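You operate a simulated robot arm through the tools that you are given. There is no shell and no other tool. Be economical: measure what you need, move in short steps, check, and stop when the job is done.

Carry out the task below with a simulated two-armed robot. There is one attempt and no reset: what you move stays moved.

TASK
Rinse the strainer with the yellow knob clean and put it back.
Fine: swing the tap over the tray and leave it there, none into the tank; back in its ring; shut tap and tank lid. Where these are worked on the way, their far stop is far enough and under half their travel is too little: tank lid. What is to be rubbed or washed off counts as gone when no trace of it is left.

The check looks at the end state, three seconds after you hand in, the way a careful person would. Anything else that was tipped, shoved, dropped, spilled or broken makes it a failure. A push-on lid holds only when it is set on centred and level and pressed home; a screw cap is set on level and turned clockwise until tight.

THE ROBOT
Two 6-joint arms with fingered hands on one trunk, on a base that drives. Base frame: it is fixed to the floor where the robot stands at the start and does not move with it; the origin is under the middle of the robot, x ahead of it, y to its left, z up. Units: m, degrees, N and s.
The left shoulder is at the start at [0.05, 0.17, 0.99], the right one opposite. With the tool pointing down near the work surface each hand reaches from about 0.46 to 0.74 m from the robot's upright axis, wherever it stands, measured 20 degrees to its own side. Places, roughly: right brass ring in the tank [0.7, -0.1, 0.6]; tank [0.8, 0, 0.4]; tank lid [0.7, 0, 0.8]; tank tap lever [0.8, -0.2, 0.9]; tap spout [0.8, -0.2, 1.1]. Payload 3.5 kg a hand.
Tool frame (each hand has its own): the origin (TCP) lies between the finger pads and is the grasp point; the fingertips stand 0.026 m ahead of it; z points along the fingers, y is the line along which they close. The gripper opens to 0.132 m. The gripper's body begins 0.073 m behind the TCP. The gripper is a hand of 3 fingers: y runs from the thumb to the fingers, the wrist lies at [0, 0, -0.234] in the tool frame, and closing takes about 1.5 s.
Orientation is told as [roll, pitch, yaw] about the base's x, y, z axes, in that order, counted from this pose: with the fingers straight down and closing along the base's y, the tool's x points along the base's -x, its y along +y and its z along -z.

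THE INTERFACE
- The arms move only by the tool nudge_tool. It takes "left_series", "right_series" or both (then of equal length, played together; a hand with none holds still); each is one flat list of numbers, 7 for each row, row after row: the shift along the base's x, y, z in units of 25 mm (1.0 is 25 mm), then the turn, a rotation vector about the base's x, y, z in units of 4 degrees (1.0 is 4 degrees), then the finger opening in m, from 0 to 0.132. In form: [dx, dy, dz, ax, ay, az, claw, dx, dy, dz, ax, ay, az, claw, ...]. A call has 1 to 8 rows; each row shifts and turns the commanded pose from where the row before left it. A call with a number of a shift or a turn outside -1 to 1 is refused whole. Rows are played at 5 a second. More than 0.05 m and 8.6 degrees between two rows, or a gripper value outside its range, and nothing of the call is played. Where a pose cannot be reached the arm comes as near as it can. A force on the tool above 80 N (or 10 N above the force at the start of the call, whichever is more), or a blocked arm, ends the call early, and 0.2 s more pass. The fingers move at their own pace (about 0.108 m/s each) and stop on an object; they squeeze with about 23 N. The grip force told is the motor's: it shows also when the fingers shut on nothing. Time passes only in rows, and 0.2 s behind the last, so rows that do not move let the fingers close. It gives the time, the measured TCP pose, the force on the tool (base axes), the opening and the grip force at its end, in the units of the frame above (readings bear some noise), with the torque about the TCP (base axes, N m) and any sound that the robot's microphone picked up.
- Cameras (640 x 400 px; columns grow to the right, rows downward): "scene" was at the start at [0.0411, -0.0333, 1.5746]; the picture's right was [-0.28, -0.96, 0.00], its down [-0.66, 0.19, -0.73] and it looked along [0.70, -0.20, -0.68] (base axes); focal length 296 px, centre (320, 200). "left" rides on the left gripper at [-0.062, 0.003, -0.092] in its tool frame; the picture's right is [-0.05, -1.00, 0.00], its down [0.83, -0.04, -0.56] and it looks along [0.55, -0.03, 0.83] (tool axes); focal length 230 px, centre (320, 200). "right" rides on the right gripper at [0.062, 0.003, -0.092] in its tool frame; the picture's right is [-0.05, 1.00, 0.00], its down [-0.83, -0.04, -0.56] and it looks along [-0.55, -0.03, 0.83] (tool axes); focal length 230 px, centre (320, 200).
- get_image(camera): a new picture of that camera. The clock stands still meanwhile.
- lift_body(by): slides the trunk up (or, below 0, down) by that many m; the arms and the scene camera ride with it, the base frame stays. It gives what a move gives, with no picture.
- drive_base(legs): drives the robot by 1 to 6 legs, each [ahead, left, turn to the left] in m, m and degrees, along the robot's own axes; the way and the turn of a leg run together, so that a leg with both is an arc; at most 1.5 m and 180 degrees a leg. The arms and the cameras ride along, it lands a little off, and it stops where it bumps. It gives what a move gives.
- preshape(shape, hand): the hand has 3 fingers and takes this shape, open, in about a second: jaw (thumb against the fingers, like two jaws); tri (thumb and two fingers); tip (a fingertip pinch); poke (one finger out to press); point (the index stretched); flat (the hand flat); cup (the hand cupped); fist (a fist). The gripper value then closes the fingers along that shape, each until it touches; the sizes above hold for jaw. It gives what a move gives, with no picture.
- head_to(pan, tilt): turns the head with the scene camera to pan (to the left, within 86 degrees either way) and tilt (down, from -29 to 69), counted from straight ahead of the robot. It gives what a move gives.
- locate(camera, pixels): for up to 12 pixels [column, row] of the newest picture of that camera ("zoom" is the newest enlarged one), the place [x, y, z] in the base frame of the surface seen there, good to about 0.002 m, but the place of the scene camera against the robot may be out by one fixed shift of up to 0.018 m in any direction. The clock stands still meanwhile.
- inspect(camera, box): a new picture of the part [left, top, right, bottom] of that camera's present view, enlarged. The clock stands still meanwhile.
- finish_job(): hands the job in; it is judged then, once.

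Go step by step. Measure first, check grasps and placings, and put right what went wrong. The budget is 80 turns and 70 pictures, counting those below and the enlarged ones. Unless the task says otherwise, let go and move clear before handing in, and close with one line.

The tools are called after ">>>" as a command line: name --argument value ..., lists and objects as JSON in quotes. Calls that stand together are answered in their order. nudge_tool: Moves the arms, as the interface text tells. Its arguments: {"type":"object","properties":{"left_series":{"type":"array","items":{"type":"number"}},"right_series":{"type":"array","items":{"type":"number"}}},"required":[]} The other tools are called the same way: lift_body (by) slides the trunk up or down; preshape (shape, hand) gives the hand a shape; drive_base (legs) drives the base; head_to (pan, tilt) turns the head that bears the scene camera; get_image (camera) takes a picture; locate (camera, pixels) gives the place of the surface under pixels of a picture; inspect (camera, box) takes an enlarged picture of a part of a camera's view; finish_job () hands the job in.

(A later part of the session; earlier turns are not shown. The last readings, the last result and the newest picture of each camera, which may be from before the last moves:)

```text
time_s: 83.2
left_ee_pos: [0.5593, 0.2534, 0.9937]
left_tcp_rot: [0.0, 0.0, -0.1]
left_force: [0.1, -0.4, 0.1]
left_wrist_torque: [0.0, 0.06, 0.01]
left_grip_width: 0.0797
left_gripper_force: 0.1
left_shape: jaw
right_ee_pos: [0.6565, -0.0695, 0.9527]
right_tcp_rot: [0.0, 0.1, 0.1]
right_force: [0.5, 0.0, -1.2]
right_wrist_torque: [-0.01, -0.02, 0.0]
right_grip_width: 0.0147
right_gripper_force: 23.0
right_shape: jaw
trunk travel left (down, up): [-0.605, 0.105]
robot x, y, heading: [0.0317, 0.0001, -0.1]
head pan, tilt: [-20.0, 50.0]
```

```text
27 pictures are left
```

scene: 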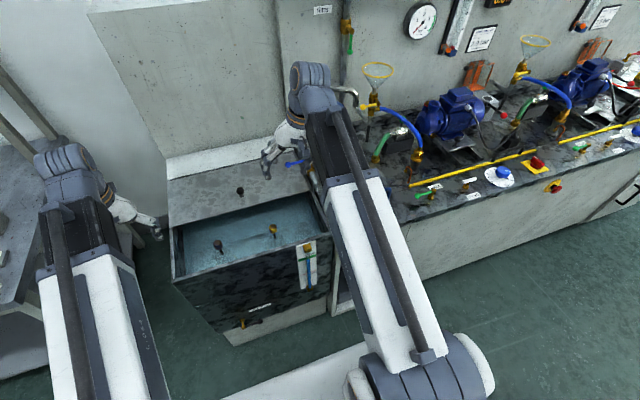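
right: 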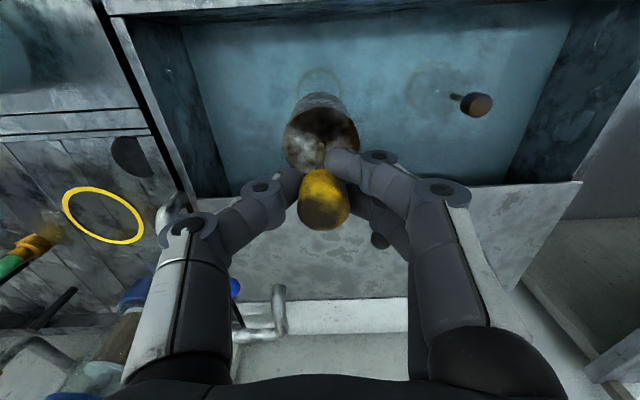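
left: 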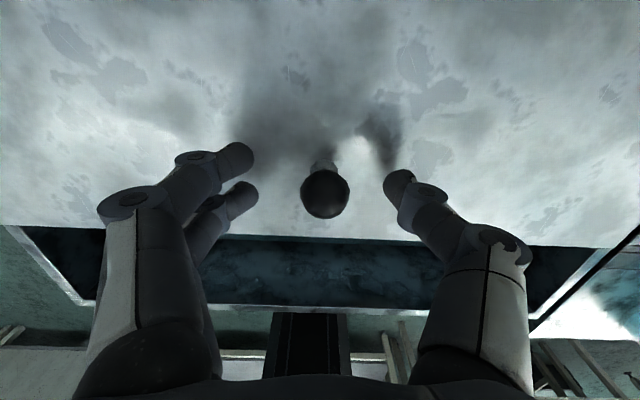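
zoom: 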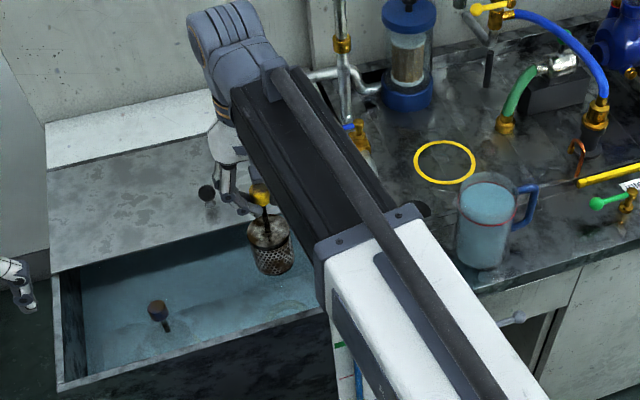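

The strainer is out: a wire basket with brown dirt on it. I zoom to see the dirt and measure size.

>>> inspect --camera "scene" --box '[250, 160, 310, 200]'

>>> locate --camera "zoom" --pixels '[[180, 130], [180, 330], [250, 250], [150, 200]]'

>>> inspect --camera "right" --box '[260, 80, 390, 240]'

>>> locate --camera "right" --pixels '[[310, 95], [320, 130], [295, 140], [350, 140], [322, 190], [100, 215]]'

```text
10.00 times, centred on (280, 180) of scene
```

zoom: 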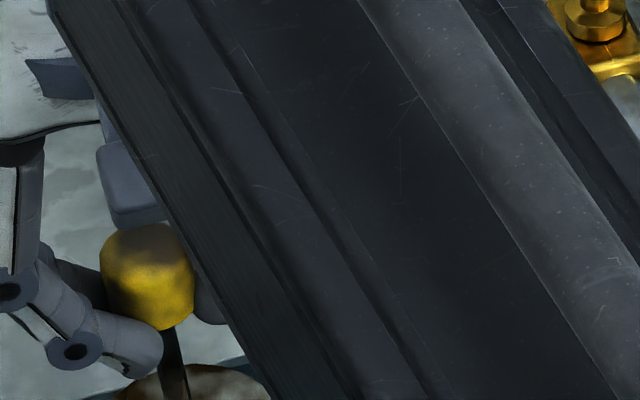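

```text
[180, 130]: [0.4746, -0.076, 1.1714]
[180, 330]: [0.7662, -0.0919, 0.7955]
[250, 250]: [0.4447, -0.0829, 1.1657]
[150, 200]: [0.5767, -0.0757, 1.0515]
```

```text
2.50 times, centred on (325, 160) of right
```

zoom: 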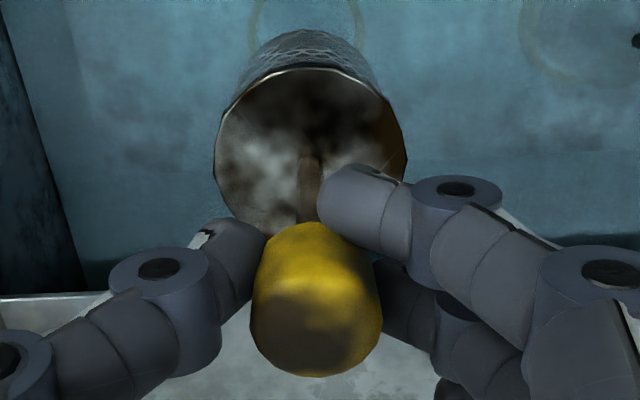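

```text
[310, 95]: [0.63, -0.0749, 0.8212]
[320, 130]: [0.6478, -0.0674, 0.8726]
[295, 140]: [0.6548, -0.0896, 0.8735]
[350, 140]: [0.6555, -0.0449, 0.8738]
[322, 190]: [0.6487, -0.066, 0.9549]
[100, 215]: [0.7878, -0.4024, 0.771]
```

The basket's open top (z≈0.08 below the TCP) holds brown dirt; basket is ~0.06 wide and ~0.055 tall. I lift a little more, drive 0.06 ahead, and carry it right above the jug height toward the tray.

>>> nudge_tool --right_series '[-0.8, 0, 1, 0, 0, 0, 0.0, -0.8, 0, 1, 0, 0, 0, 0.0, -0.3, 0, 0, 0, 0, 0, 0]'

>>> drive_base --legs '[[0.06, 0, 0]]'

>>> nudge_tool --right_series '[0.3, -1, 0, 0, 0, 0, 0.0, 0.3, -1, 0, 0, 0, 0, 0.0, 0.2, -1, 0, 0, 0, 0, 0.0, 0, -1, 0, 0, 0, 0, 0.0, 0, -1, 0, 0, 0, 0, 0.0, 0, -1, 0, 0, 0, 0, 0.0, 0, -1, 0, 0, 0, 0, 0.0, 0, -1, 0, 0, 0, 0, 0.0]'

>>> nudge_tool --right_series '[0, -1, 0, 0, 0, 0, 0.0, 0, -1, 0, 0, 0, 0, 0.0, 0, -1, 0, 0, 0, 0, 0.0, 0, -1, 0, 0, 0, 0, 0.0, 0, -0.9, 0, 0, 0, 0, 0.0]'

```text
time_s: 84.0
left_ee_pos: [0.5598, 0.2534, 0.994]
left_tcp_rot: [0.0, 0.1, -0.1]
left_force: [0.6, -0.6, -0.5]
left_wrist_torque: [0.04, -0.02, -0.03]
left_grip_width: 0.0797
left_gripper_force: 0.0
left_shape: jaw
right_ee_pos: [0.6099, -0.0699, 1.0015]
right_tcp_rot: [0.0, 0.1, 0.0]
right_force: [-1.2, 0.2, -1.7]
right_wrist_torque: [-0.04, -0.02, 0.0]
right_grip_width: 0.0148
right_gripper_force: 22.8
right_shape: jaw
trunk travel left (down, up): [-0.605, 0.105]
robot x, y, heading: [0.0292, 0.0028, 0.1]
head pan, tilt: [-20.0, 50.0]
```

```text
time_s: 85.0
left_ee_pos: [0.6207, 0.2539, 0.9936]
left_tcp_rot: [0.0, 0.1, 0.0]
left_force: [0.7, -0.1, 0.0]
left_wrist_torque: [0.0, -0.02, -0.01]
left_grip_width: 0.0794
left_gripper_force: 0.0
left_shape: jaw
right_ee_pos: [0.6719, -0.0695, 1.0011]
right_tcp_rot: [0.0, 0.0, 0.1]
right_force: [0.1, 0.8, -1.7]
right_wrist_torque: [-0.02, 0.05, 0.03]
right_grip_width: 0.0144
right_gripper_force: 23.2
right_shape: jaw
trunk travel left (down, up): [-0.605, 0.105]
robot x, y, heading: [0.0952, -0.0014, -0.0]
head pan, tilt: [-20.0, 50.0]
```

```text
time_s: 86.8
left_ee_pos: [0.6192, 0.2537, 0.9934]
left_tcp_rot: [0.0, 0.1, 0.1]
left_force: [0.8, 0.5, -0.8]
left_wrist_torque: [0.0, 0.0, -0.01]
left_grip_width: 0.0797
left_gripper_force: 0.0
left_shape: jaw
right_ee_pos: [0.6911, -0.2697, 1.0017]
right_tcp_rot: [0.0, 0.1, 0.1]
right_force: [-0.6, 0.3, -1.2]
right_wrist_torque: [-0.02, 0.02, -0.02]
right_grip_width: 0.0147
right_gripper_force: 23.0
right_shape: jaw
trunk travel left (down, up): [-0.605, 0.105]
robot x, y, heading: [0.092, 0.0007, 0.1]
head pan, tilt: [-20.0, 50.0]
```

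```text
time_s: 88.0
left_ee_pos: [0.6212, 0.2523, 0.9938]
left_tcp_rot: [0.0, 0.1, 0.0]
left_force: [-0.2, 1.1, 0.2]
left_wrist_torque: [-0.02, 0.01, 0.01]
left_grip_width: 0.0794
left_gripper_force: 0.2
left_shape: jaw
right_ee_pos: [0.6912, -0.3916, 1.0019]
right_tcp_rot: [-0.1, 0.1, 0.0]
right_force: [-0.8, -0.4, -1.9]
right_wrist_torque: [-0.02, -0.03, 0.01]
right_grip_width: 0.0148
right_gripper_force: 22.9
right_shape: jaw
trunk travel left (down, up): [-0.605, 0.105]
robot x, y, heading: [0.0932, -0.0008, -0.2]
head pan, tilt: [-20.0, 50.0]
```

Over the tray side now. I tilt the hand forward 36° so the open basket comes under the spout with the hand clear of the stream.

>>> nudge_tool --right_series '[0.2, 0, -0.2, 0, -1, 0, 0.0, 0.2, 0, -0.2, 0, -1, 0, 0.0, 0.2, 0, -0.2, 0, -1, 0, 0.0, 0.2, 0, -0.2, 0, -1, 0, 0.0, 0.2, 0, -0.2, 0, -1, 0, 0.0, 0.2, 0, -0.2, 0, -1, 0, 0.0, 0.2, 0, -0.2, 0, -1, 0, 0.0, 0.2, 0, 0, 0, -1, 0, 0.0]'

>>> nudge_tool --right_series '[0.2, 0, 0, 0, -1, 0, 0.0, 0, 0, 0, 0, 0, 0, 0]'

>>> get_image --camera "right"

>>> get_image --camera "scene"

```text
time_s: 89.8
left_ee_pos: [0.6195, 0.254, 0.9938]
left_tcp_rot: [0.0, 0.0, 0.1]
left_force: [0.2, -0.4, -0.2]
left_wrist_torque: [0.04, 0.0, 0.01]
left_grip_width: 0.0796
left_gripper_force: 0.0
left_shape: jaw
right_ee_pos: [0.7311, -0.3919, 0.9668]
right_tcp_rot: [0.0, -31.9, 0.0]
right_force: [-0.5, 0.2, -1.7]
right_wrist_torque: [0.0, 0.08, -0.04]
right_grip_width: 0.0147
right_gripper_force: 23.2
right_shape: jaw
trunk travel left (down, up): [-0.605, 0.105]
robot x, y, heading: [0.09, -0.0021, 0.1]
head pan, tilt: [-20.0, 50.0]
```

```text
time_s: 90.4
left_ee_pos: [0.6202, 0.2534, 0.9942]
left_tcp_rot: [0.0, -0.1, 0.0]
left_force: [0.2, -0.2, 0.5]
left_wrist_torque: [0.03, -0.05, -0.02]
left_grip_width: 0.0798
left_gripper_force: 0.1
left_shape: jaw
right_ee_pos: [0.7362, -0.3907, 0.967]
right_tcp_rot: [0.0, -36.0, -0.1]
right_force: [-0.6, -0.2, -1.0]
right_wrist_torque: [0.0, 0.14, 0.0]
right_grip_width: 0.0147
right_gripper_force: 23.2
right_shape: jaw
trunk travel left (down, up): [-0.605, 0.105]
robot x, y, heading: [0.0955, -0.0016, 0.1]
head pan, tilt: [-20.0, 50.0]
```

```text
24 pictures are left
```

right: 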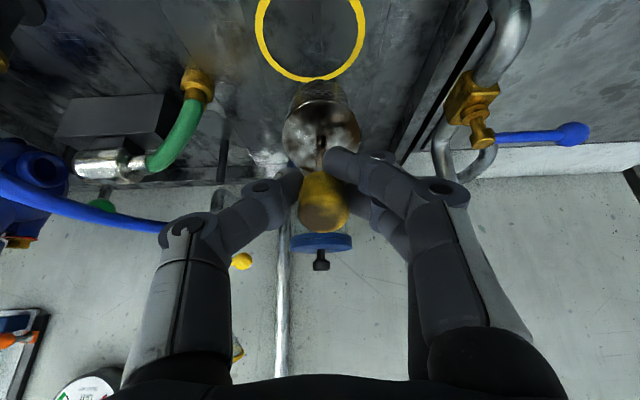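

```text
23 pictures are left
```

scene: 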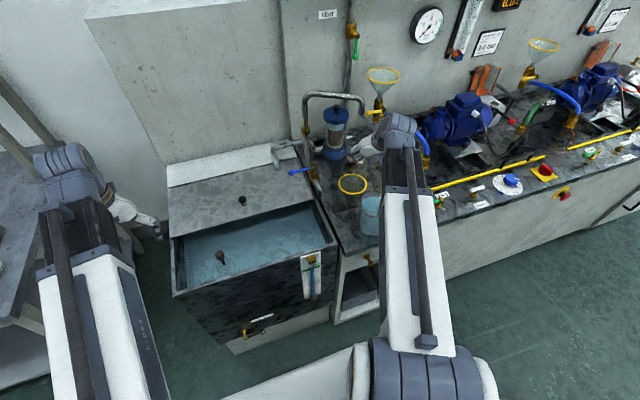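

Basket mouth is about at (0.783,-0.391,0.90), under the spout. Now the left hand, fingers shut, goes tilted toward the lever (ball ≈(0.806,-0.172,0.893)).

>>> nudge_tool --left_series '[0.2, -1, 0, 0, -0.9, -0.7, 0.0, 0.2, -1, 0, 0, -0.9, -0.7, 0.0, 0.2, -1, 0, 0, -0.9, -0.7, 0.0, 0.2, -1, 0, 0, -0.9, -0.7, 0.0, 0.2, -1, 0, 0, -0.9, -0.7, 0.0, 0.2, -1, 0, 0, -0.9, -0.7, 0.0, 0.2, -1, 0, 0, -0.9, -0.7, 0.0, 0.2, -1, 0, 0, -0.9, -0.7, 0.0]'

>>> nudge_tool --left_series '[0.3, -1, 0, 0, 0, 0, 0.0, 0.3, -1, 0, 0, 0, 0, 0.0, 0.3, -1, 0, 0, 0, 0, 0.0, 0.3, -1, 0, 0, 0, 0, 0.0, 0.3, -1, 0, 0, 0, 0, 0.0, 0.3, -1, 0, 0, 0, 0, 0.0, 0.3, -1, 0, 0, 0, 0, 0.0, 0, -0.8, 0, 0, 0, 0, 0.0]'

>>> get_image --camera "left"

>>> inspect --camera "scene" --box '[240, 80, 420, 220]'

```text
time_s: 92.2
left_ee_pos: [0.6601, 0.0524, 0.992]
left_tcp_rot: [6.2, -28.0, -24.4]
left_force: [-0.2, -0.1, 0.2]
left_wrist_torque: [0.0, -0.01, 0.0]
left_grip_width: 0.0
left_gripper_force: 23.0
left_shape: jaw
right_ee_pos: [0.7368, -0.3927, 0.9659]
right_tcp_rot: [0.0, -35.9, 0.0]
right_force: [-0.6, 0.2, -1.9]
right_wrist_torque: [0.0, 0.1, 0.0]
right_grip_width: 0.0148
right_gripper_force: 23.1
right_shape: jaw
trunk travel left (down, up): [-0.605, 0.105]
robot x, y, heading: [0.0954, -0.0008, 0.0]
head pan, tilt: [-20.0, 50.0]
```

```text
time_s: 94.0
left_ee_pos: [0.7127, -0.1421, 0.9916]
left_tcp_rot: [6.2, -27.9, -24.4]
left_force: [-0.2, 0.2, 0.4]
left_wrist_torque: [0.01, -0.01, -0.01]
left_grip_width: 0.0
left_gripper_force: 22.9
left_shape: jaw
right_ee_pos: [0.7365, -0.3915, 0.9661]
right_tcp_rot: [0.0, -35.8, 0.0]
right_force: [0.0, -0.3, -0.7]
right_wrist_torque: [0.0, 0.08, 0.0]
right_grip_width: 0.0148
right_gripper_force: 22.7
right_shape: jaw
trunk travel left (down, up): [-0.605, 0.105]
robot x, y, heading: [0.0931, -0.0012, 0.0]
head pan, tilt: [-20.0, 50.0]
```

```text
22 pictures are left
```

left: 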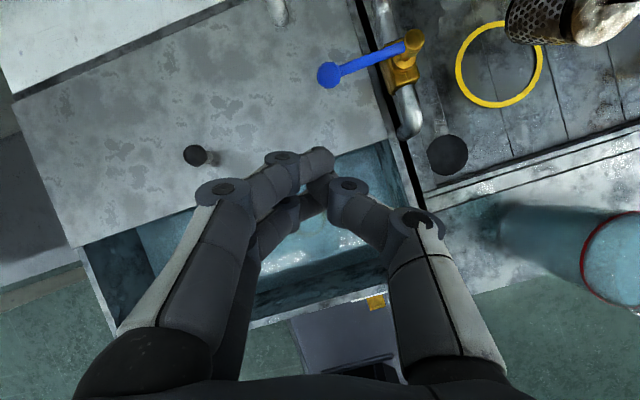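

```text
2.86 times, centred on (330, 150) of scene
```

zoom: 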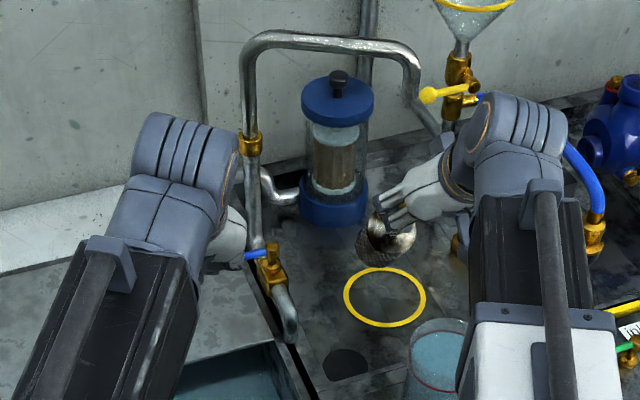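

The lever ball shows at (330,75) in the left view; the basket mouth is on the spout–ring line. Measuring the lever.

>>> locate --camera "left" --pixels '[[330, 75], [360, 63], [385, 54], [412, 38]]'

```text
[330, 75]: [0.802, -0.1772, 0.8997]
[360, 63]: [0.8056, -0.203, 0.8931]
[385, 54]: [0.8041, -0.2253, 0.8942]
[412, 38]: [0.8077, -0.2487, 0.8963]
```

Ball centre ≈(0.805,-0.176,0.89), pivot (0.805,-0.255). I come down in front of it and push +x gently.

>>> nudge_tool --left_series '[0.32, -0.38, -0.87, 0, 0, 0, 0.0, 0.32, -0.38, -0.87, 0, 0, 0, 0.0, 0.32, -0.38, -0.87, 0, 0, 0, 0.0, 0.32, -0.38, -0.87, 0, 0, 0, 0.0, 0.4, 0, 0, 0, 0, 0, 0.0, 0.4, 0, 0, 0, 0, 0, 0.0, 0.4, 0, 0, 0, 0, 0, 0.0, 0.4, 0, 0, 0, 0, 0, 0.0]'

>>> get_image --camera "left"

```text
time_s: 95.8
left_ee_pos: [0.7825, -0.1782, 0.9078]
left_tcp_rot: [6.1, -28.0, -24.3]
left_force: [-10.4, 1.0, 4.3]
left_wrist_torque: [-0.04, 0.04, -0.1]
left_grip_width: 0.0
left_gripper_force: 22.9
left_shape: jaw
right_ee_pos: [0.734, -0.3921, 0.9679]
right_tcp_rot: [0.0, -36.1, 0.0]
right_force: [-0.3, 0.1, -2.3]
right_wrist_torque: [0.01, 0.09, 0.01]
right_grip_width: 0.0148
right_gripper_force: 22.7
right_shape: jaw
trunk travel left (down, up): [-0.605, 0.105]
robot x, y, heading: [0.0926, 0.0028, -0.1]
head pan, tilt: [-20.0, 50.0]
```

```text
20 pictures are left
```

left: 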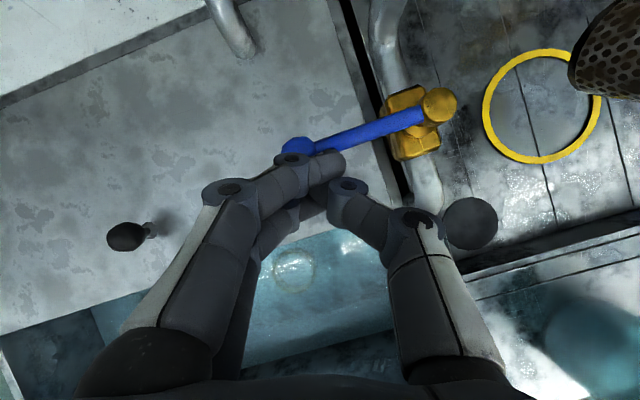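

The lever doesn't yield to +x (10 N), so it must open toward me. I lift over it and come down on its far side.

>>> nudge_tool --left_series '[-0.5, 0, 0.5, 0, 0, 0, 0.0, 0, 0, 0.9, 0, 0, 0, 0.0, 0.2, 0, 0.9, 0, 0, 0, 0.0, 0.8, -0.1, 0, 0, 0, 0, 0.0, 0.9, -0.1, 0, 0, 0, 0, 0.0, 0.8, -0.1, 0, 0, 0, 0, 0.0]'

>>> get_image --camera "left"

```text
time_s: 97.2
left_ee_pos: [0.8412, -0.1878, 0.9638]
left_tcp_rot: [6.3, -28.0, -24.4]
left_force: [0.4, 0.6, 0.7]
left_wrist_torque: [0.02, 0.01, 0.02]
left_grip_width: 0.0
left_gripper_force: 23.1
left_shape: jaw
right_ee_pos: [0.7361, -0.3925, 0.9669]
right_tcp_rot: [0.0, -35.9, 0.0]
right_force: [0.1, -0.4, -1.9]
right_wrist_torque: [-0.01, 0.09, -0.02]
right_grip_width: 0.0148
right_gripper_force: 22.8
right_shape: jaw
trunk travel left (down, up): [-0.605, 0.105]
robot x, y, heading: [0.0912, 0.002, -0.2]
head pan, tilt: [-20.0, 50.0]
```

```text
19 pictures are left
```

left: 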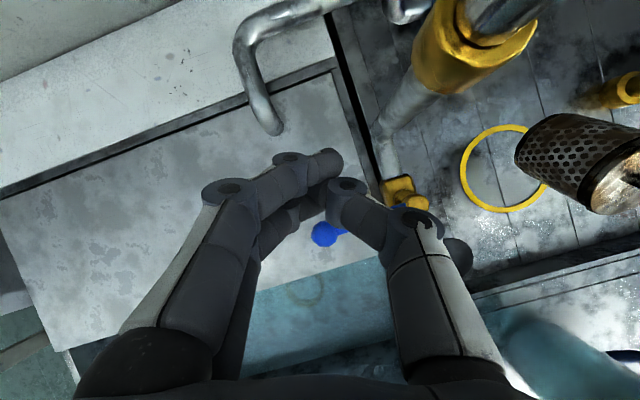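

The ball (325,233) is on the near side of the fingers. I lower 0.055 m and begin pulling toward −x.

>>> nudge_tool --left_series '[0, 0, -0.8, 0, 0, 0, 0.0, 0, 0, -0.8, 0, 0, 0, 0.0, 0, 0, -0.6, 0, 0, 0, 0.0, -0.6, 0, 0, 0, 0, 0, 0.0, -0.73, 0.1, 0, 0, 0, 0, 0.0, -0.75, -0.06, 0, 0, 0, 0, 0.0]'

>>> get_image --camera "left"

```text
time_s: 98.6
left_ee_pos: [0.7871, -0.1852, 0.9084]
left_tcp_rot: [6.2, -28.1, -24.4]
left_force: [0.2, -0.8, 0.0]
left_wrist_torque: [0.0, -0.02, -0.02]
left_grip_width: 0.0
left_gripper_force: 23.3
left_shape: jaw
right_ee_pos: [0.7368, -0.3922, 0.9672]
right_tcp_rot: [-0.1, -35.9, 0.0]
right_force: [-0.6, -0.2, -2.3]
right_wrist_torque: [0.01, 0.05, 0.0]
right_grip_width: 0.0147
right_gripper_force: 23.3
right_shape: jaw
trunk travel left (down, up): [-0.605, 0.105]
robot x, y, heading: [0.0943, -0.0019, 0.0]
head pan, tilt: [-20.0, 50.0]
```

```text
18 pictures are left
```

left: 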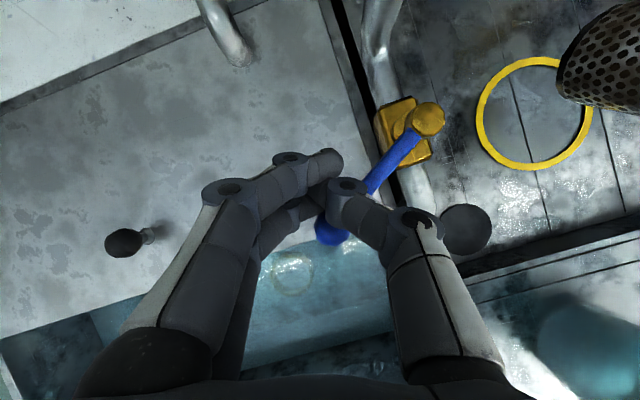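

The lever turns toward me (ball at (332,233)). I continue along the arc to open.

>>> nudge_tool --left_series '[-0.75, -0.1, 0, 0, 0, 0, 0.0, -0.7, -0.25, 0, 0, 0, 0, 0.0, -0.62, -0.43, 0, 0, 0, 0, 0.0, -0.48, -0.56, 0, 0, 0, 0, 0.0, -0.32, -0.68, 0, 0, 0, 0, 0]'

>>> inspect --camera "scene" --box '[240, 80, 420, 220]'

```text
time_s: 99.8
left_ee_pos: [0.716, -0.2334, 0.9091]
left_tcp_rot: [6.3, -28.0, -24.1]
left_force: [2.7, 12.2, 5.5]
left_wrist_torque: [0.1, -0.1, 0.23]
left_grip_width: 0.0
left_gripper_force: 23.1
left_shape: jaw
right_ee_pos: [0.7359, -0.3891, 0.9686]
right_tcp_rot: [0.1, -35.9, 0.0]
right_force: [0.6, 0.2, -0.9]
right_wrist_torque: [0.0, 0.13, -0.03]
right_grip_width: 0.0148
right_gripper_force: 23.0
right_shape: jaw
trunk travel left (down, up): [-0.605, 0.105]
robot x, y, heading: [0.0944, 0.0016, 0.2]
head pan, tilt: [-20.0, 50.0]
```

```text
2.86 times, centred on (330, 150) of scene
```

zoom: 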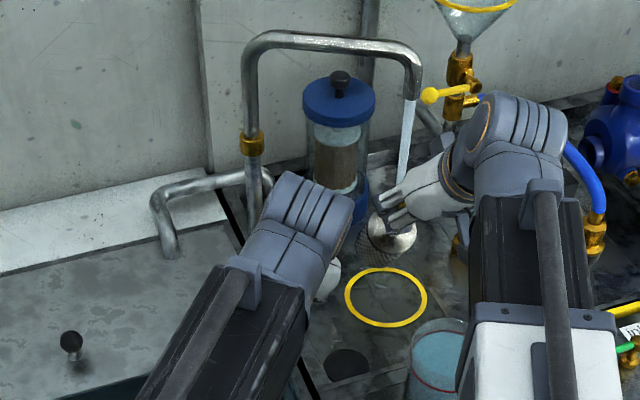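

Water runs from the spout into the basket area. I'll check the basket with the right camera.

>>> nudge_tool --left_series '[0, 0.4, 0, 0, 0, 0, 0, 0, 0, 0, 0, 0, 0, 0, 0, 0, 0, 0, 0, 0, 0, 0, 0, 0, 0, 0, 0, 0]'

>>> inspect --camera "right" --box '[240, 40, 400, 250]'

```text
time_s: 100.8
left_ee_pos: [0.7158, -0.2277, 0.9083]
left_tcp_rot: [6.2, -28.0, -24.3]
left_force: [1.1, 1.3, -0.7]
left_wrist_torque: [0.01, 0.02, 0.03]
left_grip_width: 0.0004
left_gripper_force: 22.7
left_shape: jaw
right_ee_pos: [0.7366, -0.3925, 0.9674]
right_tcp_rot: [0.1, -35.9, 0.1]
right_force: [-0.4, -0.2, -1.3]
right_wrist_torque: [0.0, 0.09, 0.04]
right_grip_width: 0.0148
right_gripper_force: 22.5
right_shape: jaw
trunk travel left (down, up): [-0.605, 0.105]
robot x, y, heading: [0.0924, -0.0, -0.1]
head pan, tilt: [-20.0, 50.0]
```

```text
1.90 times, centred on (320, 145) of right
```

zoom: 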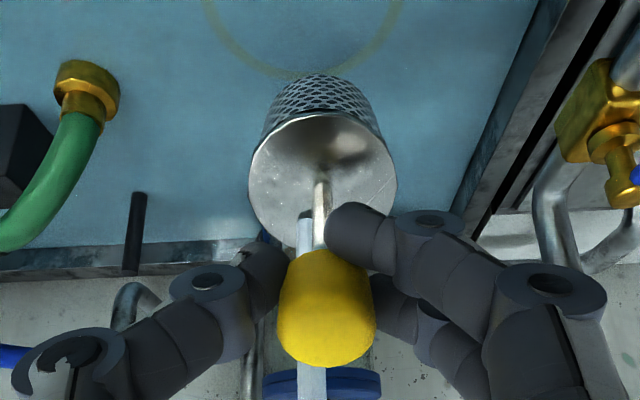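

The strainer and knob look clean, but the tray is filling with water (blue surface), so I shut the tap at once: left finger over to the lever's other side, right hand shifting slightly right for room, then push back.

>>> nudge_tool --left_series '[0, 0, 1, 0, 0, 0, 0, 0, -0.3, 1, 0, 0, 0, 0, 0, -1, 0, 0, 0, 0, 0, 0.2, -1, 0, 0, 0, 0, 0, 0.2, -0.2, -1, 0, 0, 0, 0, 0, 0, -1, 0, 0, 0, 0, 0, 0.5, 0, 0, 0, 0, 0, -0.1, 0.7, 0, 0, 0, 0, 0]' --right_series '[0, -0.6, 0, 0, 0, 0, 0, 0, -0.6, 0, 0, 0, 0, 0, 0, -0.6, 0, 0, 0, 0, 0, 0, -0.4, 0, 0, 0, 0, 0, 0, 0, 0, 0, 0, 0, 0, 0, 0, 0, 0, 0, 0, 0, 0, 0, 0, 0, 0, 0, 0, 0, 0, 0, 0, 0, 0, 0]'

>>> get_image --camera "left"

```text
time_s: 102.6
left_ee_pos: [0.7228, -0.2591, 0.9092]
left_tcp_rot: [6.2, -28.0, -24.5]
left_force: [-0.9, 0.1, 0.7]
left_wrist_torque: [0.01, 0.0, 0.0]
left_grip_width: 0.0
left_gripper_force: 23.1
left_shape: jaw
right_ee_pos: [0.7364, -0.4466, 0.9661]
right_tcp_rot: [0.0, -35.8, 0.0]
right_force: [-0.3, 0.9, -1.8]
right_wrist_torque: [0.04, 0.1, 0.02]
right_grip_width: 0.0147
right_gripper_force: 22.8
right_shape: jaw
trunk travel left (down, up): [-0.605, 0.105]
robot x, y, heading: [0.0889, -0.0019, 0.3]
head pan, tilt: [-20.0, 50.0]
```

```text
15 pictures are left
```

left: 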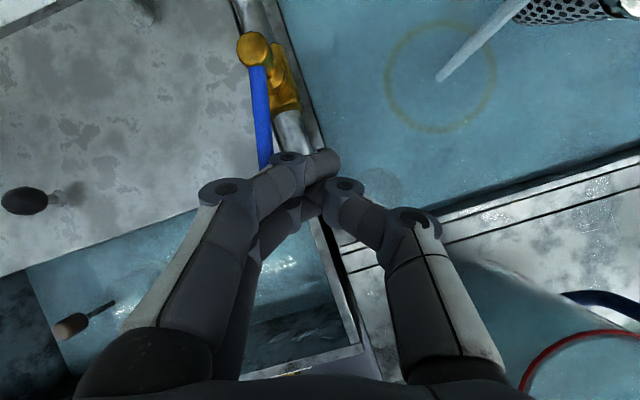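

The finger is on the lever's right side; I push it back along the arc to shut.

>>> nudge_tool --left_series '[0.04, 0.75, 0, 0, 0, 0, 0, 0.23, 0.72, 0, 0, 0, 0, 0, 0.41, 0.63, 0, 0, 0, 0, 0, 0.56, 0.5, 0, 0, 0, 0, 0, 0.67, 0.34, 0, 0, 0, 0, 0, 0.4, 0.05, 0, 0, 0, 0, 0, 0.3, 0, 0, 0, 0, 0, 0]'

>>> get_image --camera "left"

```text
time_s: 104.2
left_ee_pos: [0.7866, -0.1846, 0.9094]
left_tcp_rot: [6.1, -27.9, -24.4]
left_force: [-13.9, 1.6, 7.5]
left_wrist_torque: [-0.04, 0.1, -0.07]
left_grip_width: 0.0
left_gripper_force: 23.0
left_shape: jaw
right_ee_pos: [0.7339, -0.446, 0.9678]
right_tcp_rot: [0.0, -36.0, 0.0]
right_force: [0.6, 0.2, -1.9]
right_wrist_torque: [0.01, 0.1, 0.04]
right_grip_width: 0.0146
right_gripper_force: 22.7
right_shape: jaw
trunk travel left (down, up): [-0.605, 0.105]
robot x, y, heading: [0.0918, -0.0009, 0.3]
head pan, tilt: [-20.0, 50.0]
```

```text
14 pictures are left
```

left: 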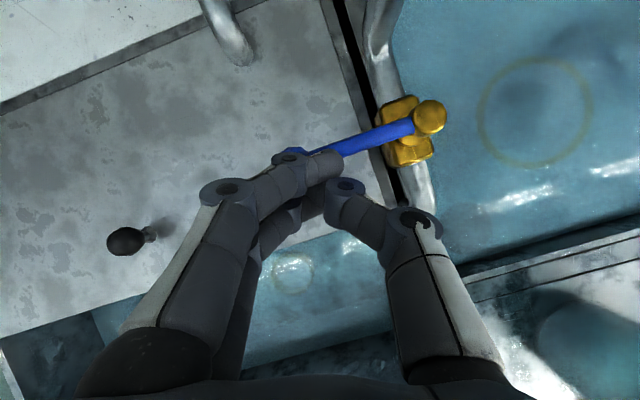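

Tap is shut at its stop (14 N) and the stream is gone. I retract the left hand and inspect the strainer.

>>> nudge_tool --left_series '[-0.5, 0, 0.6, 0, 0, 0, 0, -0.5, 0.2, 1, 0, 0, 0, 0, -0.5, 0.8, 1, 0, 0, 0, 0, -0.5, 1, 0.5, 0, 0, 0, 0, -0.5, 1, 0, 0, 0, 0, 0, -0.3, 1, 0, 0, 0, 0, 0, -0.2, 1, 0, 0, 0, 0, 0, -0.2, 1, 0, 0, 0, 0, 0]'

>>> nudge_tool --left_series '[-0.2, 1, 0, 0, 0.9, 0.7, 0.08, -0.2, 1, 0, 0, 0.9, 0.7, 0.08, -0.2, 1, 0, 0, 0.9, 0.7, 0.08, -0.2, 1, 0, 0, 0.9, 0.7, 0.08, -0.2, 1, 0, 0, 0.9, 0.7, 0.08, 0, 1, 0, 0, 0.9, 0.7, 0.08, 0, 1, 0, 0, 0.9, 0.7, 0.08, 0, 1, 0, 0, 0.9, 0.7, 0.08]'

>>> inspect --camera "right" --box '[240, 40, 400, 250]'

>>> inspect --camera "scene" --box '[280, 80, 420, 220]'

```text
time_s: 106.0
left_ee_pos: [0.7082, -0.0334, 0.9866]
left_tcp_rot: [6.2, -28.0, -24.4]
left_force: [0.2, 0.3, 0.1]
left_wrist_torque: [0.03, -0.03, 0.0]
left_grip_width: 0.0
left_gripper_force: 22.9
left_shape: jaw
right_ee_pos: [0.736, -0.447, 0.9672]
right_tcp_rot: [0.1, -36.0, -0.1]
right_force: [-0.2, -0.2, -1.6]
right_wrist_torque: [-0.02, 0.11, 0.01]
right_grip_width: 0.0146
right_gripper_force: 22.9
right_shape: jaw
trunk travel left (down, up): [-0.605, 0.105]
robot x, y, heading: [0.0941, -0.0032, 0.3]
head pan, tilt: [-20.0, 50.0]
```

```text
time_s: 107.8
left_ee_pos: [0.6814, 0.1673, 0.9864]
left_tcp_rot: [0.0, 0.1, 0.0]
left_force: [-0.2, 0.5, -0.3]
left_wrist_torque: [0.04, 0.02, -0.01]
left_grip_width: 0.0799
left_gripper_force: 0.0
left_shape: jaw
right_ee_pos: [0.735, -0.4467, 0.968]
right_tcp_rot: [0.0, -35.9, 0.0]
right_force: [0.6, 0.0, -1.8]
right_wrist_torque: [0.03, 0.06, -0.02]
right_grip_width: 0.0148
right_gripper_force: 23.1
right_shape: jaw
trunk travel left (down, up): [-0.605, 0.105]
robot x, y, heading: [0.0937, -0.0006, -0.0]
head pan, tilt: [-20.0, 50.0]
```

```text
1.90 times, centred on (320, 145) of right
```

zoom: 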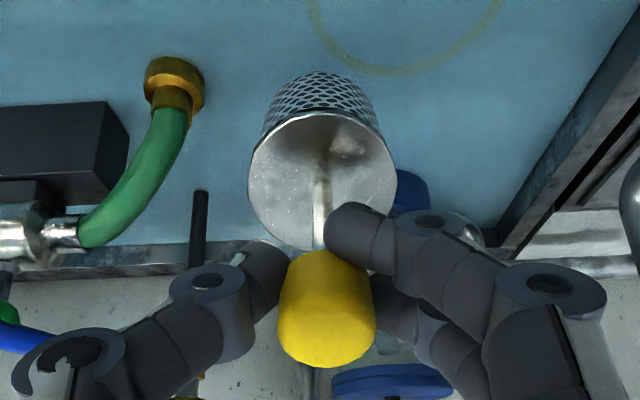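

```text
2.86 times, centred on (350, 150) of scene
```

zoom: 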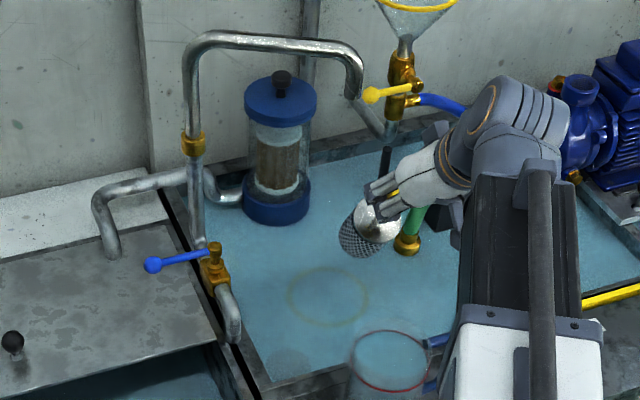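

Nearly all clean; there's a faint beige patch at (350,145) of the zoom. I look closer.

>>> inspect --camera "right" --box '[295, 70, 350, 135]'

```text
6.15 times, centred on (322, 102) of right
```

zoom: 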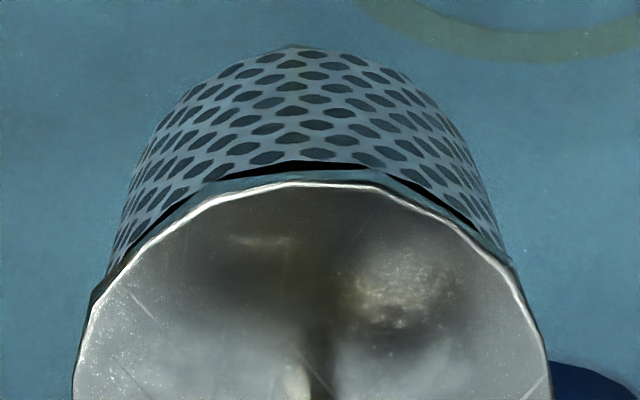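

That patch may be a reflection or remaining dirt; I tilt back upright and look at it under different lighting.

>>> nudge_tool --right_series '[-0.2, 0.4, 0.2, 0, 1, 0, 0, -0.2, 0.4, 0.2, 0, 1, 0, 0, -0.2, 0.4, 0.2, 0, 1, 0, 0, -0.2, 0.4, 0.2, 0, 1, 0, 0, -0.2, 0.4, 0.2, 0, 1, 0, 0, -0.2, 0, 0.2, 0, 1, 0, 0, -0.2, 0, 0.2, 0, 1, 0, 0, -0.2, 0, 0, 0, 1, 0, 0]'

>>> nudge_tool --right_series '[-0.2, 0, 0, 0, 1, 0, 0, 0, 0, 0, 0, 0, 0, 0]'

>>> inspect --camera "right" --box '[280, 70, 370, 160]'

```text
time_s: 109.6
left_ee_pos: [0.6827, 0.165, 0.988]
left_tcp_rot: [-0.1, 0.0, 0.1]
left_force: [0.3, -0.7, 0.6]
left_wrist_torque: [0.01, 0.02, -0.03]
left_grip_width: 0.0797
left_gripper_force: 0.1
left_shape: jaw
right_ee_pos: [0.6964, -0.3971, 1.0033]
right_tcp_rot: [0.0, -4.0, 0.0]
right_force: [0.7, 0.0, -2.2]
right_wrist_torque: [-0.02, 0.01, 0.04]
right_grip_width: 0.0144
right_gripper_force: 22.4
right_shape: jaw
trunk travel left (down, up): [-0.605, 0.105]
robot x, y, heading: [0.091, 0.0006, -0.0]
head pan, tilt: [-20.0, 50.0]
```

```text
time_s: 110.2
left_ee_pos: [0.6828, 0.1662, 0.9864]
left_tcp_rot: [0.0, 0.0, 0.0]
left_force: [-0.3, 1.1, -0.8]
left_wrist_torque: [-0.01, 0.0, 0.01]
left_grip_width: 0.0798
left_gripper_force: 0.1
left_shape: jaw
right_ee_pos: [0.6915, -0.3966, 1.0018]
right_tcp_rot: [0.0, 0.1, 0.0]
right_force: [-0.4, 0.0, -1.9]
right_wrist_torque: [0.04, 0.0, 0.03]
right_grip_width: 0.0144
right_gripper_force: 23.1
right_shape: jaw
trunk travel left (down, up): [-0.605, 0.105]
robot x, y, heading: [0.0901, -0.0001, 0.3]
head pan, tilt: [-20.0, 50.0]
```

```text
4.44 times, centred on (325, 115) of right
```

zoom: 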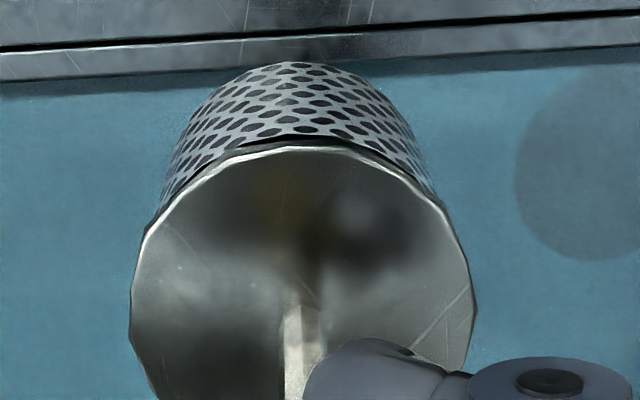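

The patch changed with the view, so it was a reflection; the strainer is clean here. I carry it back over the ring and check it from the scene camera.

>>> nudge_tool --right_series '[0, 1, 0, 0, 0, 0, 0, 0, 1, 0, 0, 0, 0, 0, 0, 1, 0, 0, 0, 0, 0, 0, 1, 0, 0, 0, 0, 0, 0, 1, 0, 0, 0, 0, 0, 0, 1, 0, 0, 0, 0, 0, 0, 1, 0, 0, 0, 0, 0, 0, 1, 0, 0, 0, 0, 0]'

>>> nudge_tool --right_series '[-0.3, 1, 0, 0, 0, 0, 0, -0.3, 1, 0, 0, 0, 0, 0, -0.3, 1, 0, 0, 0, 0, 0, -0.3, 1, 0, 0, 0, 0, 0, -0.2, 1, 0, 0, 0, 0, 0, 0, 0, 0, 0, 0, 0, 0]'

>>> head_to --pan -8 --tilt 52

>>> get_image --camera "scene"

>>> get_image --camera "right"

```text
time_s: 112.0
left_ee_pos: [0.6827, 0.1674, 0.9873]
left_tcp_rot: [0.0, 0.0, 0.1]
left_force: [0.7, 0.5, 0.2]
left_wrist_torque: [-0.03, -0.01, -0.01]
left_grip_width: 0.0798
left_gripper_force: 0.1
left_shape: jaw
right_ee_pos: [0.6908, -0.196, 1.0015]
right_tcp_rot: [0.0, 0.1, 0.1]
right_force: [0.3, -0.1, -1.3]
right_wrist_torque: [0.01, -0.02, 0.0]
right_grip_width: 0.0145
right_gripper_force: 23.1
right_shape: jaw
trunk travel left (down, up): [-0.605, 0.105]
robot x, y, heading: [0.0906, 0.0001, -0.1]
head pan, tilt: [-20.0, 50.0]
```

```text
time_s: 113.4
left_ee_pos: [0.6831, 0.166, 0.9868]
left_tcp_rot: [0.0, 0.1, 0.0]
left_force: [-0.6, 1.1, 1.1]
left_wrist_torque: [0.0, 0.02, -0.01]
left_grip_width: 0.0799
left_gripper_force: 0.1
left_shape: jaw
right_ee_pos: [0.6555, -0.0711, 1.002]
right_tcp_rot: [0.1, 0.1, 0.0]
right_force: [1.2, -0.7, -2.0]
right_wrist_torque: [0.05, 0.01, 0.0]
right_grip_width: 0.0144
right_gripper_force: 23.5
right_shape: jaw
trunk travel left (down, up): [-0.605, 0.105]
robot x, y, heading: [0.0944, 0.0015, 0.1]
head pan, tilt: [-20.0, 50.0]
```

```text
time_s: 114.2
left_ee_pos: [0.6834, 0.1664, 0.9869]
left_tcp_rot: [0.0, 0.0, 0.0]
left_force: [-1.1, -0.4, -0.6]
left_wrist_torque: [0.01, -0.03, -0.02]
left_grip_width: 0.0795
left_gripper_force: 0.1
left_shape: jaw
right_ee_pos: [0.6556, -0.0726, 1.0011]
right_tcp_rot: [-0.1, 0.1, 0.0]
right_force: [-0.6, 0.3, -2.1]
right_wrist_torque: [0.0, -0.01, -0.01]
right_grip_width: 0.0144
right_gripper_force: 22.8
right_shape: jaw
trunk travel left (down, up): [-0.605, 0.105]
robot x, y, heading: [0.0913, 0.0018, -0.2]
head pan, tilt: [-8.0, 52.0]
```

```text
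9 pictures are left
```

scene: 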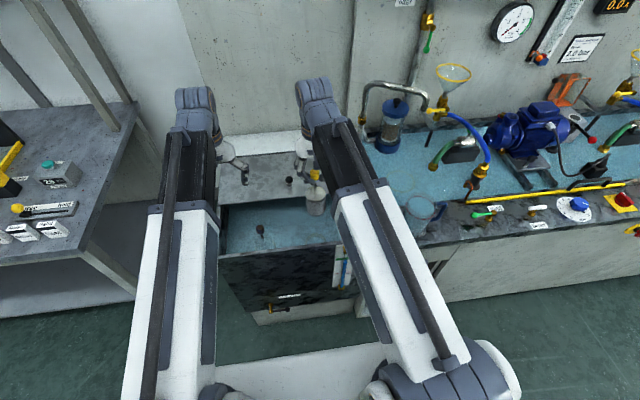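

```text
8 pictures are left
```

right: 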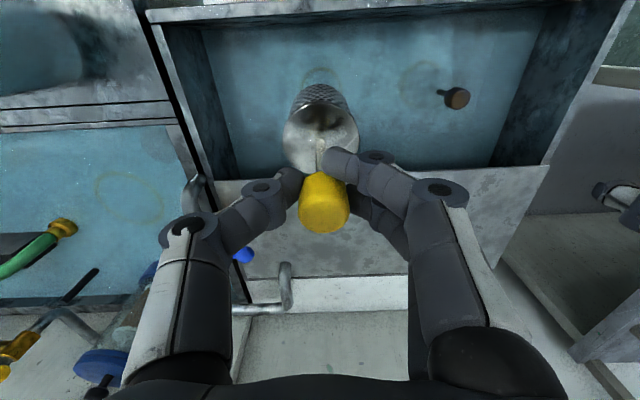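

The strainer hangs over its ring; one zoom on its near side to confirm it's clean.

>>> inspect --camera "scene" --box '[295, 160, 345, 225]'

```text
6.15 times, centred on (320, 192) of scene
```

zoom: 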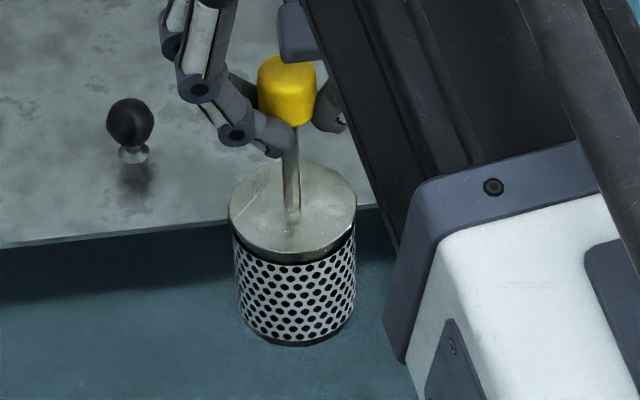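

Clean all round. I lower it back exactly above the original spot (0.6575,-0.0707), slowing at the end.

>>> nudge_tool --right_series '[0.08, 0.03, -1, 0, 0, 0, 0, 0, 0, -1, 0, 0, 0, 0, 0, 0, -1, 0, 0, 0, 0, 0, 0, -1, 0, 0, 0, 0, 0, 0, -1, 0, 0, 0, 0, 0, 0, -1, 0, 0, 0, 0, 0, 0, -0.7, 0, 0, 0, 0, 0, 0, 0, 0, 0, 0, 0]'

>>> nudge_tool --right_series '[0, 0, -0.6, 0, 0, 0, 0, 0, 0, -0.5, 0, 0, 0, 0, 0, 0, -0.5, 0, 0, 0, 0, 0, 0, -0.4, 0, 0, 0, 0, 0, 0, -0.3, 0, 0, 0, 0, 0, 0, 0, 0, 0, 0, 0]'

```text
time_s: 116.0
left_ee_pos: [0.6824, 0.1669, 0.9868]
left_tcp_rot: [0.1, 0.0, 0.0]
left_force: [0.0, -0.3, 0.2]
left_wrist_torque: [-0.01, -0.04, 0.0]
left_grip_width: 0.0795
left_gripper_force: 0.1
left_shape: jaw
right_ee_pos: [0.658, -0.0702, 0.8343]
right_tcp_rot: [0.1, 0.0, 0.0]
right_force: [-0.2, 0.8, -2.1]
right_wrist_torque: [-0.01, -0.01, -0.02]
right_grip_width: 0.0145
right_gripper_force: 22.9
right_shape: jaw
trunk travel left (down, up): [-0.605, 0.105]
robot x, y, heading: [0.094, -0.0045, 0.1]
head pan, tilt: [-8.0, 52.0]
```

```text
time_s: 117.3
left_ee_pos: [0.6817, 0.166, 0.9864]
left_tcp_rot: [0.1, 0.1, -0.1]
left_force: [0.1, 0.0, 0.3]
left_wrist_torque: [0.01, 0.01, 0.02]
left_grip_width: 0.0798
left_gripper_force: 0.0
left_shape: jaw
right_ee_pos: [0.6578, -0.0711, 0.776]
right_tcp_rot: [0.1, 0.1, 0.0]
right_force: [0.2, 0.2, -1.6]
right_wrist_torque: [-0.03, 0.0, 0.02]
right_grip_width: 0.0099
right_gripper_force: 23.3
right_shape: jaw
trunk travel left (down, up): [-0.605, 0.105]
robot x, y, heading: [0.0899, -0.0001, -0.1]
head pan, tilt: [-8.0, 52.0]
```

Grip width dropped to 9.9 mm at z=0.776; I look at the knob.

>>> get_image --camera "right"

>>> locate --camera "right" --pixels '[[322, 195], [322, 215], [322, 180], [315, 120], [320, 90]]'

```text
6 pictures are left
```

right: 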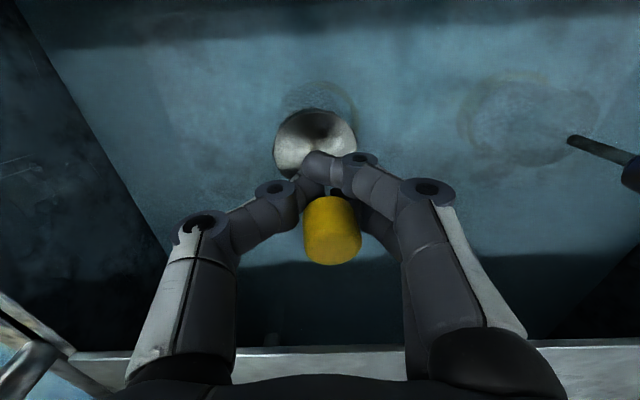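

```text
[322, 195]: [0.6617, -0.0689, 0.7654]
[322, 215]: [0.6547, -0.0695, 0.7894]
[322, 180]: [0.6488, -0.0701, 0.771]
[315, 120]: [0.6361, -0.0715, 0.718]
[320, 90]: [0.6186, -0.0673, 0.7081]
```

The strainer is blocked ~25 mm above its seat and tilted about 8° (basket toward me and slightly right), fingers now round the stem. I lift 30 mm, level it by turning the hand, and look.

>>> nudge_tool --right_series '[0, 0, 0.6, 0, 0, 0, 0, 0, 0, 0.6, 0, 0, 0, 0, 0, 0, 0, 0.6, -1, 0, 0, 0, 0, 0, 0.6, -1, 0, 0, 0, 0, 0, 0, 0, 0, 0]'

>>> get_image --camera "right"

>>> locate --camera "right" --pixels '[[275, 145], [355, 145], [315, 110], [300, 180], [330, 215], [330, 255], [305, 235], [358, 235], [315, 140], [320, 90]]'

```text
time_s: 118.5
left_ee_pos: [0.6831, 0.1665, 0.986]
left_tcp_rot: [0.1, 0.0, 0.0]
left_force: [-0.8, 0.2, 0.0]
left_wrist_torque: [0.02, 0.03, -0.01]
left_grip_width: 0.0802
left_gripper_force: 0.1
left_shape: jaw
right_ee_pos: [0.657, -0.0701, 0.8073]
right_tcp_rot: [4.9, -8.0, -0.2]
right_force: [-0.5, 0.0, -2.0]
right_wrist_torque: [-0.01, 0.03, 0.05]
right_grip_width: 0.0096
right_gripper_force: 22.9
right_shape: jaw
trunk travel left (down, up): [-0.605, 0.105]
robot x, y, heading: [0.0917, 0.0024, -0.0]
head pan, tilt: [-8.0, 52.0]
```

```text
5 pictures are left
```

right: 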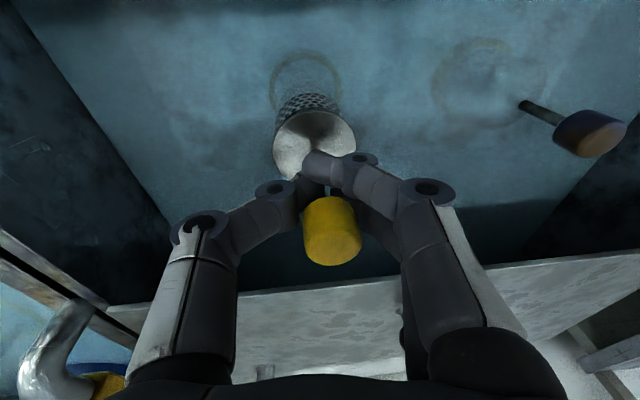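

```text
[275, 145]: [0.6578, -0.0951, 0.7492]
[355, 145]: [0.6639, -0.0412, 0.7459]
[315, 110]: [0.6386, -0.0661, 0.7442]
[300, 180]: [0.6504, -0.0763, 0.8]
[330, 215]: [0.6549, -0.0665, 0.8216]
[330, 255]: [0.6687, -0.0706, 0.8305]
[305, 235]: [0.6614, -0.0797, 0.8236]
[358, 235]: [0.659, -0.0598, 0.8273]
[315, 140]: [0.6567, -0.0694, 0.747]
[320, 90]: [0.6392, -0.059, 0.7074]
```

Rim points put the basket axis at about (0.663,-0.068), nearly level, while home is (0.658,-0.070); earlier it came down tilted toward me. I correct −5 mm x with a small tilt trim and lower most of the way.

>>> nudge_tool --right_series '[-0.24, -0.06, 0, -0.3, -0.5, 0, 0, 0, 0, -0.4, 0, 0, 0, 0, 0, 0, -0.4, 0, 0, 0, 0, 0, 0, -0.4, 0, 0, 0, 0, 0, 0, 0, 0, 0, 0, 0]'

>>> nudge_tool --right_series '[0, 0, -0.4, 0, 0, 0, 0, 0, 0, -0.3, 0, 0, 0, 0]'

>>> nudge_tool --right_series '[0, 0, -0.2, 0, 0, 0, 0]'

>>> get_image --camera "right"

>>> locate --camera "right" --pixels '[[315, 140], [315, 115], [280, 145], [350, 145], [330, 215], [330, 240], [330, 255], [305, 235], [358, 235]]'

```text
time_s: 119.8
left_ee_pos: [0.6835, 0.1661, 0.9857]
left_tcp_rot: [0.1, -0.1, 0.0]
left_force: [-0.7, 0.9, -0.5]
left_wrist_torque: [0.03, -0.02, 0.03]
left_grip_width: 0.0799
left_gripper_force: 0.0
left_shape: jaw
right_ee_pos: [0.6526, -0.0726, 0.7771]
right_tcp_rot: [3.7, -10.0, -0.1]
right_force: [-0.5, 0.7, -2.7]
right_wrist_torque: [0.0, 0.01, 0.0]
right_grip_width: 0.0098
right_gripper_force: 23.5
right_shape: jaw
trunk travel left (down, up): [-0.605, 0.105]
robot x, y, heading: [0.0908, 0.0013, -0.0]
head pan, tilt: [-8.0, 52.0]
```

```text
time_s: 120.3
left_ee_pos: [0.6824, 0.1668, 0.9872]
left_tcp_rot: [0.0, 0.0, 0.0]
left_force: [0.6, 0.1, 0.0]
left_wrist_torque: [0.03, 0.0, -0.01]
left_grip_width: 0.0798
left_gripper_force: 0.1
left_shape: jaw
right_ee_pos: [0.6507, -0.072, 0.76]
right_tcp_rot: [3.7, -10.0, -0.1]
right_force: [-0.8, 2.5, 8.8]
right_wrist_torque: [0.04, -0.05, -0.02]
right_grip_width: 0.0103
right_gripper_force: 22.8
right_shape: jaw
trunk travel left (down, up): [-0.605, 0.105]
robot x, y, heading: [0.0949, -0.0014, 0.2]
head pan, tilt: [-8.0, 52.0]
```

```text
time_s: 120.8
left_ee_pos: [0.6822, 0.1658, 0.9869]
left_tcp_rot: [0.0, 0.0, 0.1]
left_force: [0.4, 0.5, -0.2]
left_wrist_torque: [-0.02, 0.0, -0.01]
left_grip_width: 0.0799
left_gripper_force: 0.1
left_shape: jaw
right_ee_pos: [0.6521, -0.0716, 0.7542]
right_tcp_rot: [3.6, -10.0, -0.1]
right_force: [0.3, 2.9, 7.2]
right_wrist_torque: [0.07, -0.05, 0.02]
right_grip_width: 0.0097
right_gripper_force: 22.6
right_shape: jaw
trunk travel left (down, up): [-0.605, 0.105]
robot x, y, heading: [0.0925, -0.0023, 0.2]
head pan, tilt: [-8.0, 52.0]
```

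```text
4 pictures are left
```

right: 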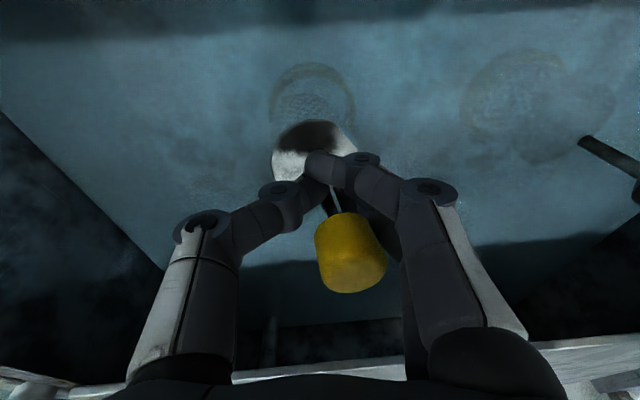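

```text
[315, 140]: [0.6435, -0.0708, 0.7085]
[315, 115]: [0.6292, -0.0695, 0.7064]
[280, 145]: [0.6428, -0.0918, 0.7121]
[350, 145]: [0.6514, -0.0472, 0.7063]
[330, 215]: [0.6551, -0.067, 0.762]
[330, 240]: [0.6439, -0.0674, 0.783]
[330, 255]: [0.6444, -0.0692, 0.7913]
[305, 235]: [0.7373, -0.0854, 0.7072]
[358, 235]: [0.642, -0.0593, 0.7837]
```

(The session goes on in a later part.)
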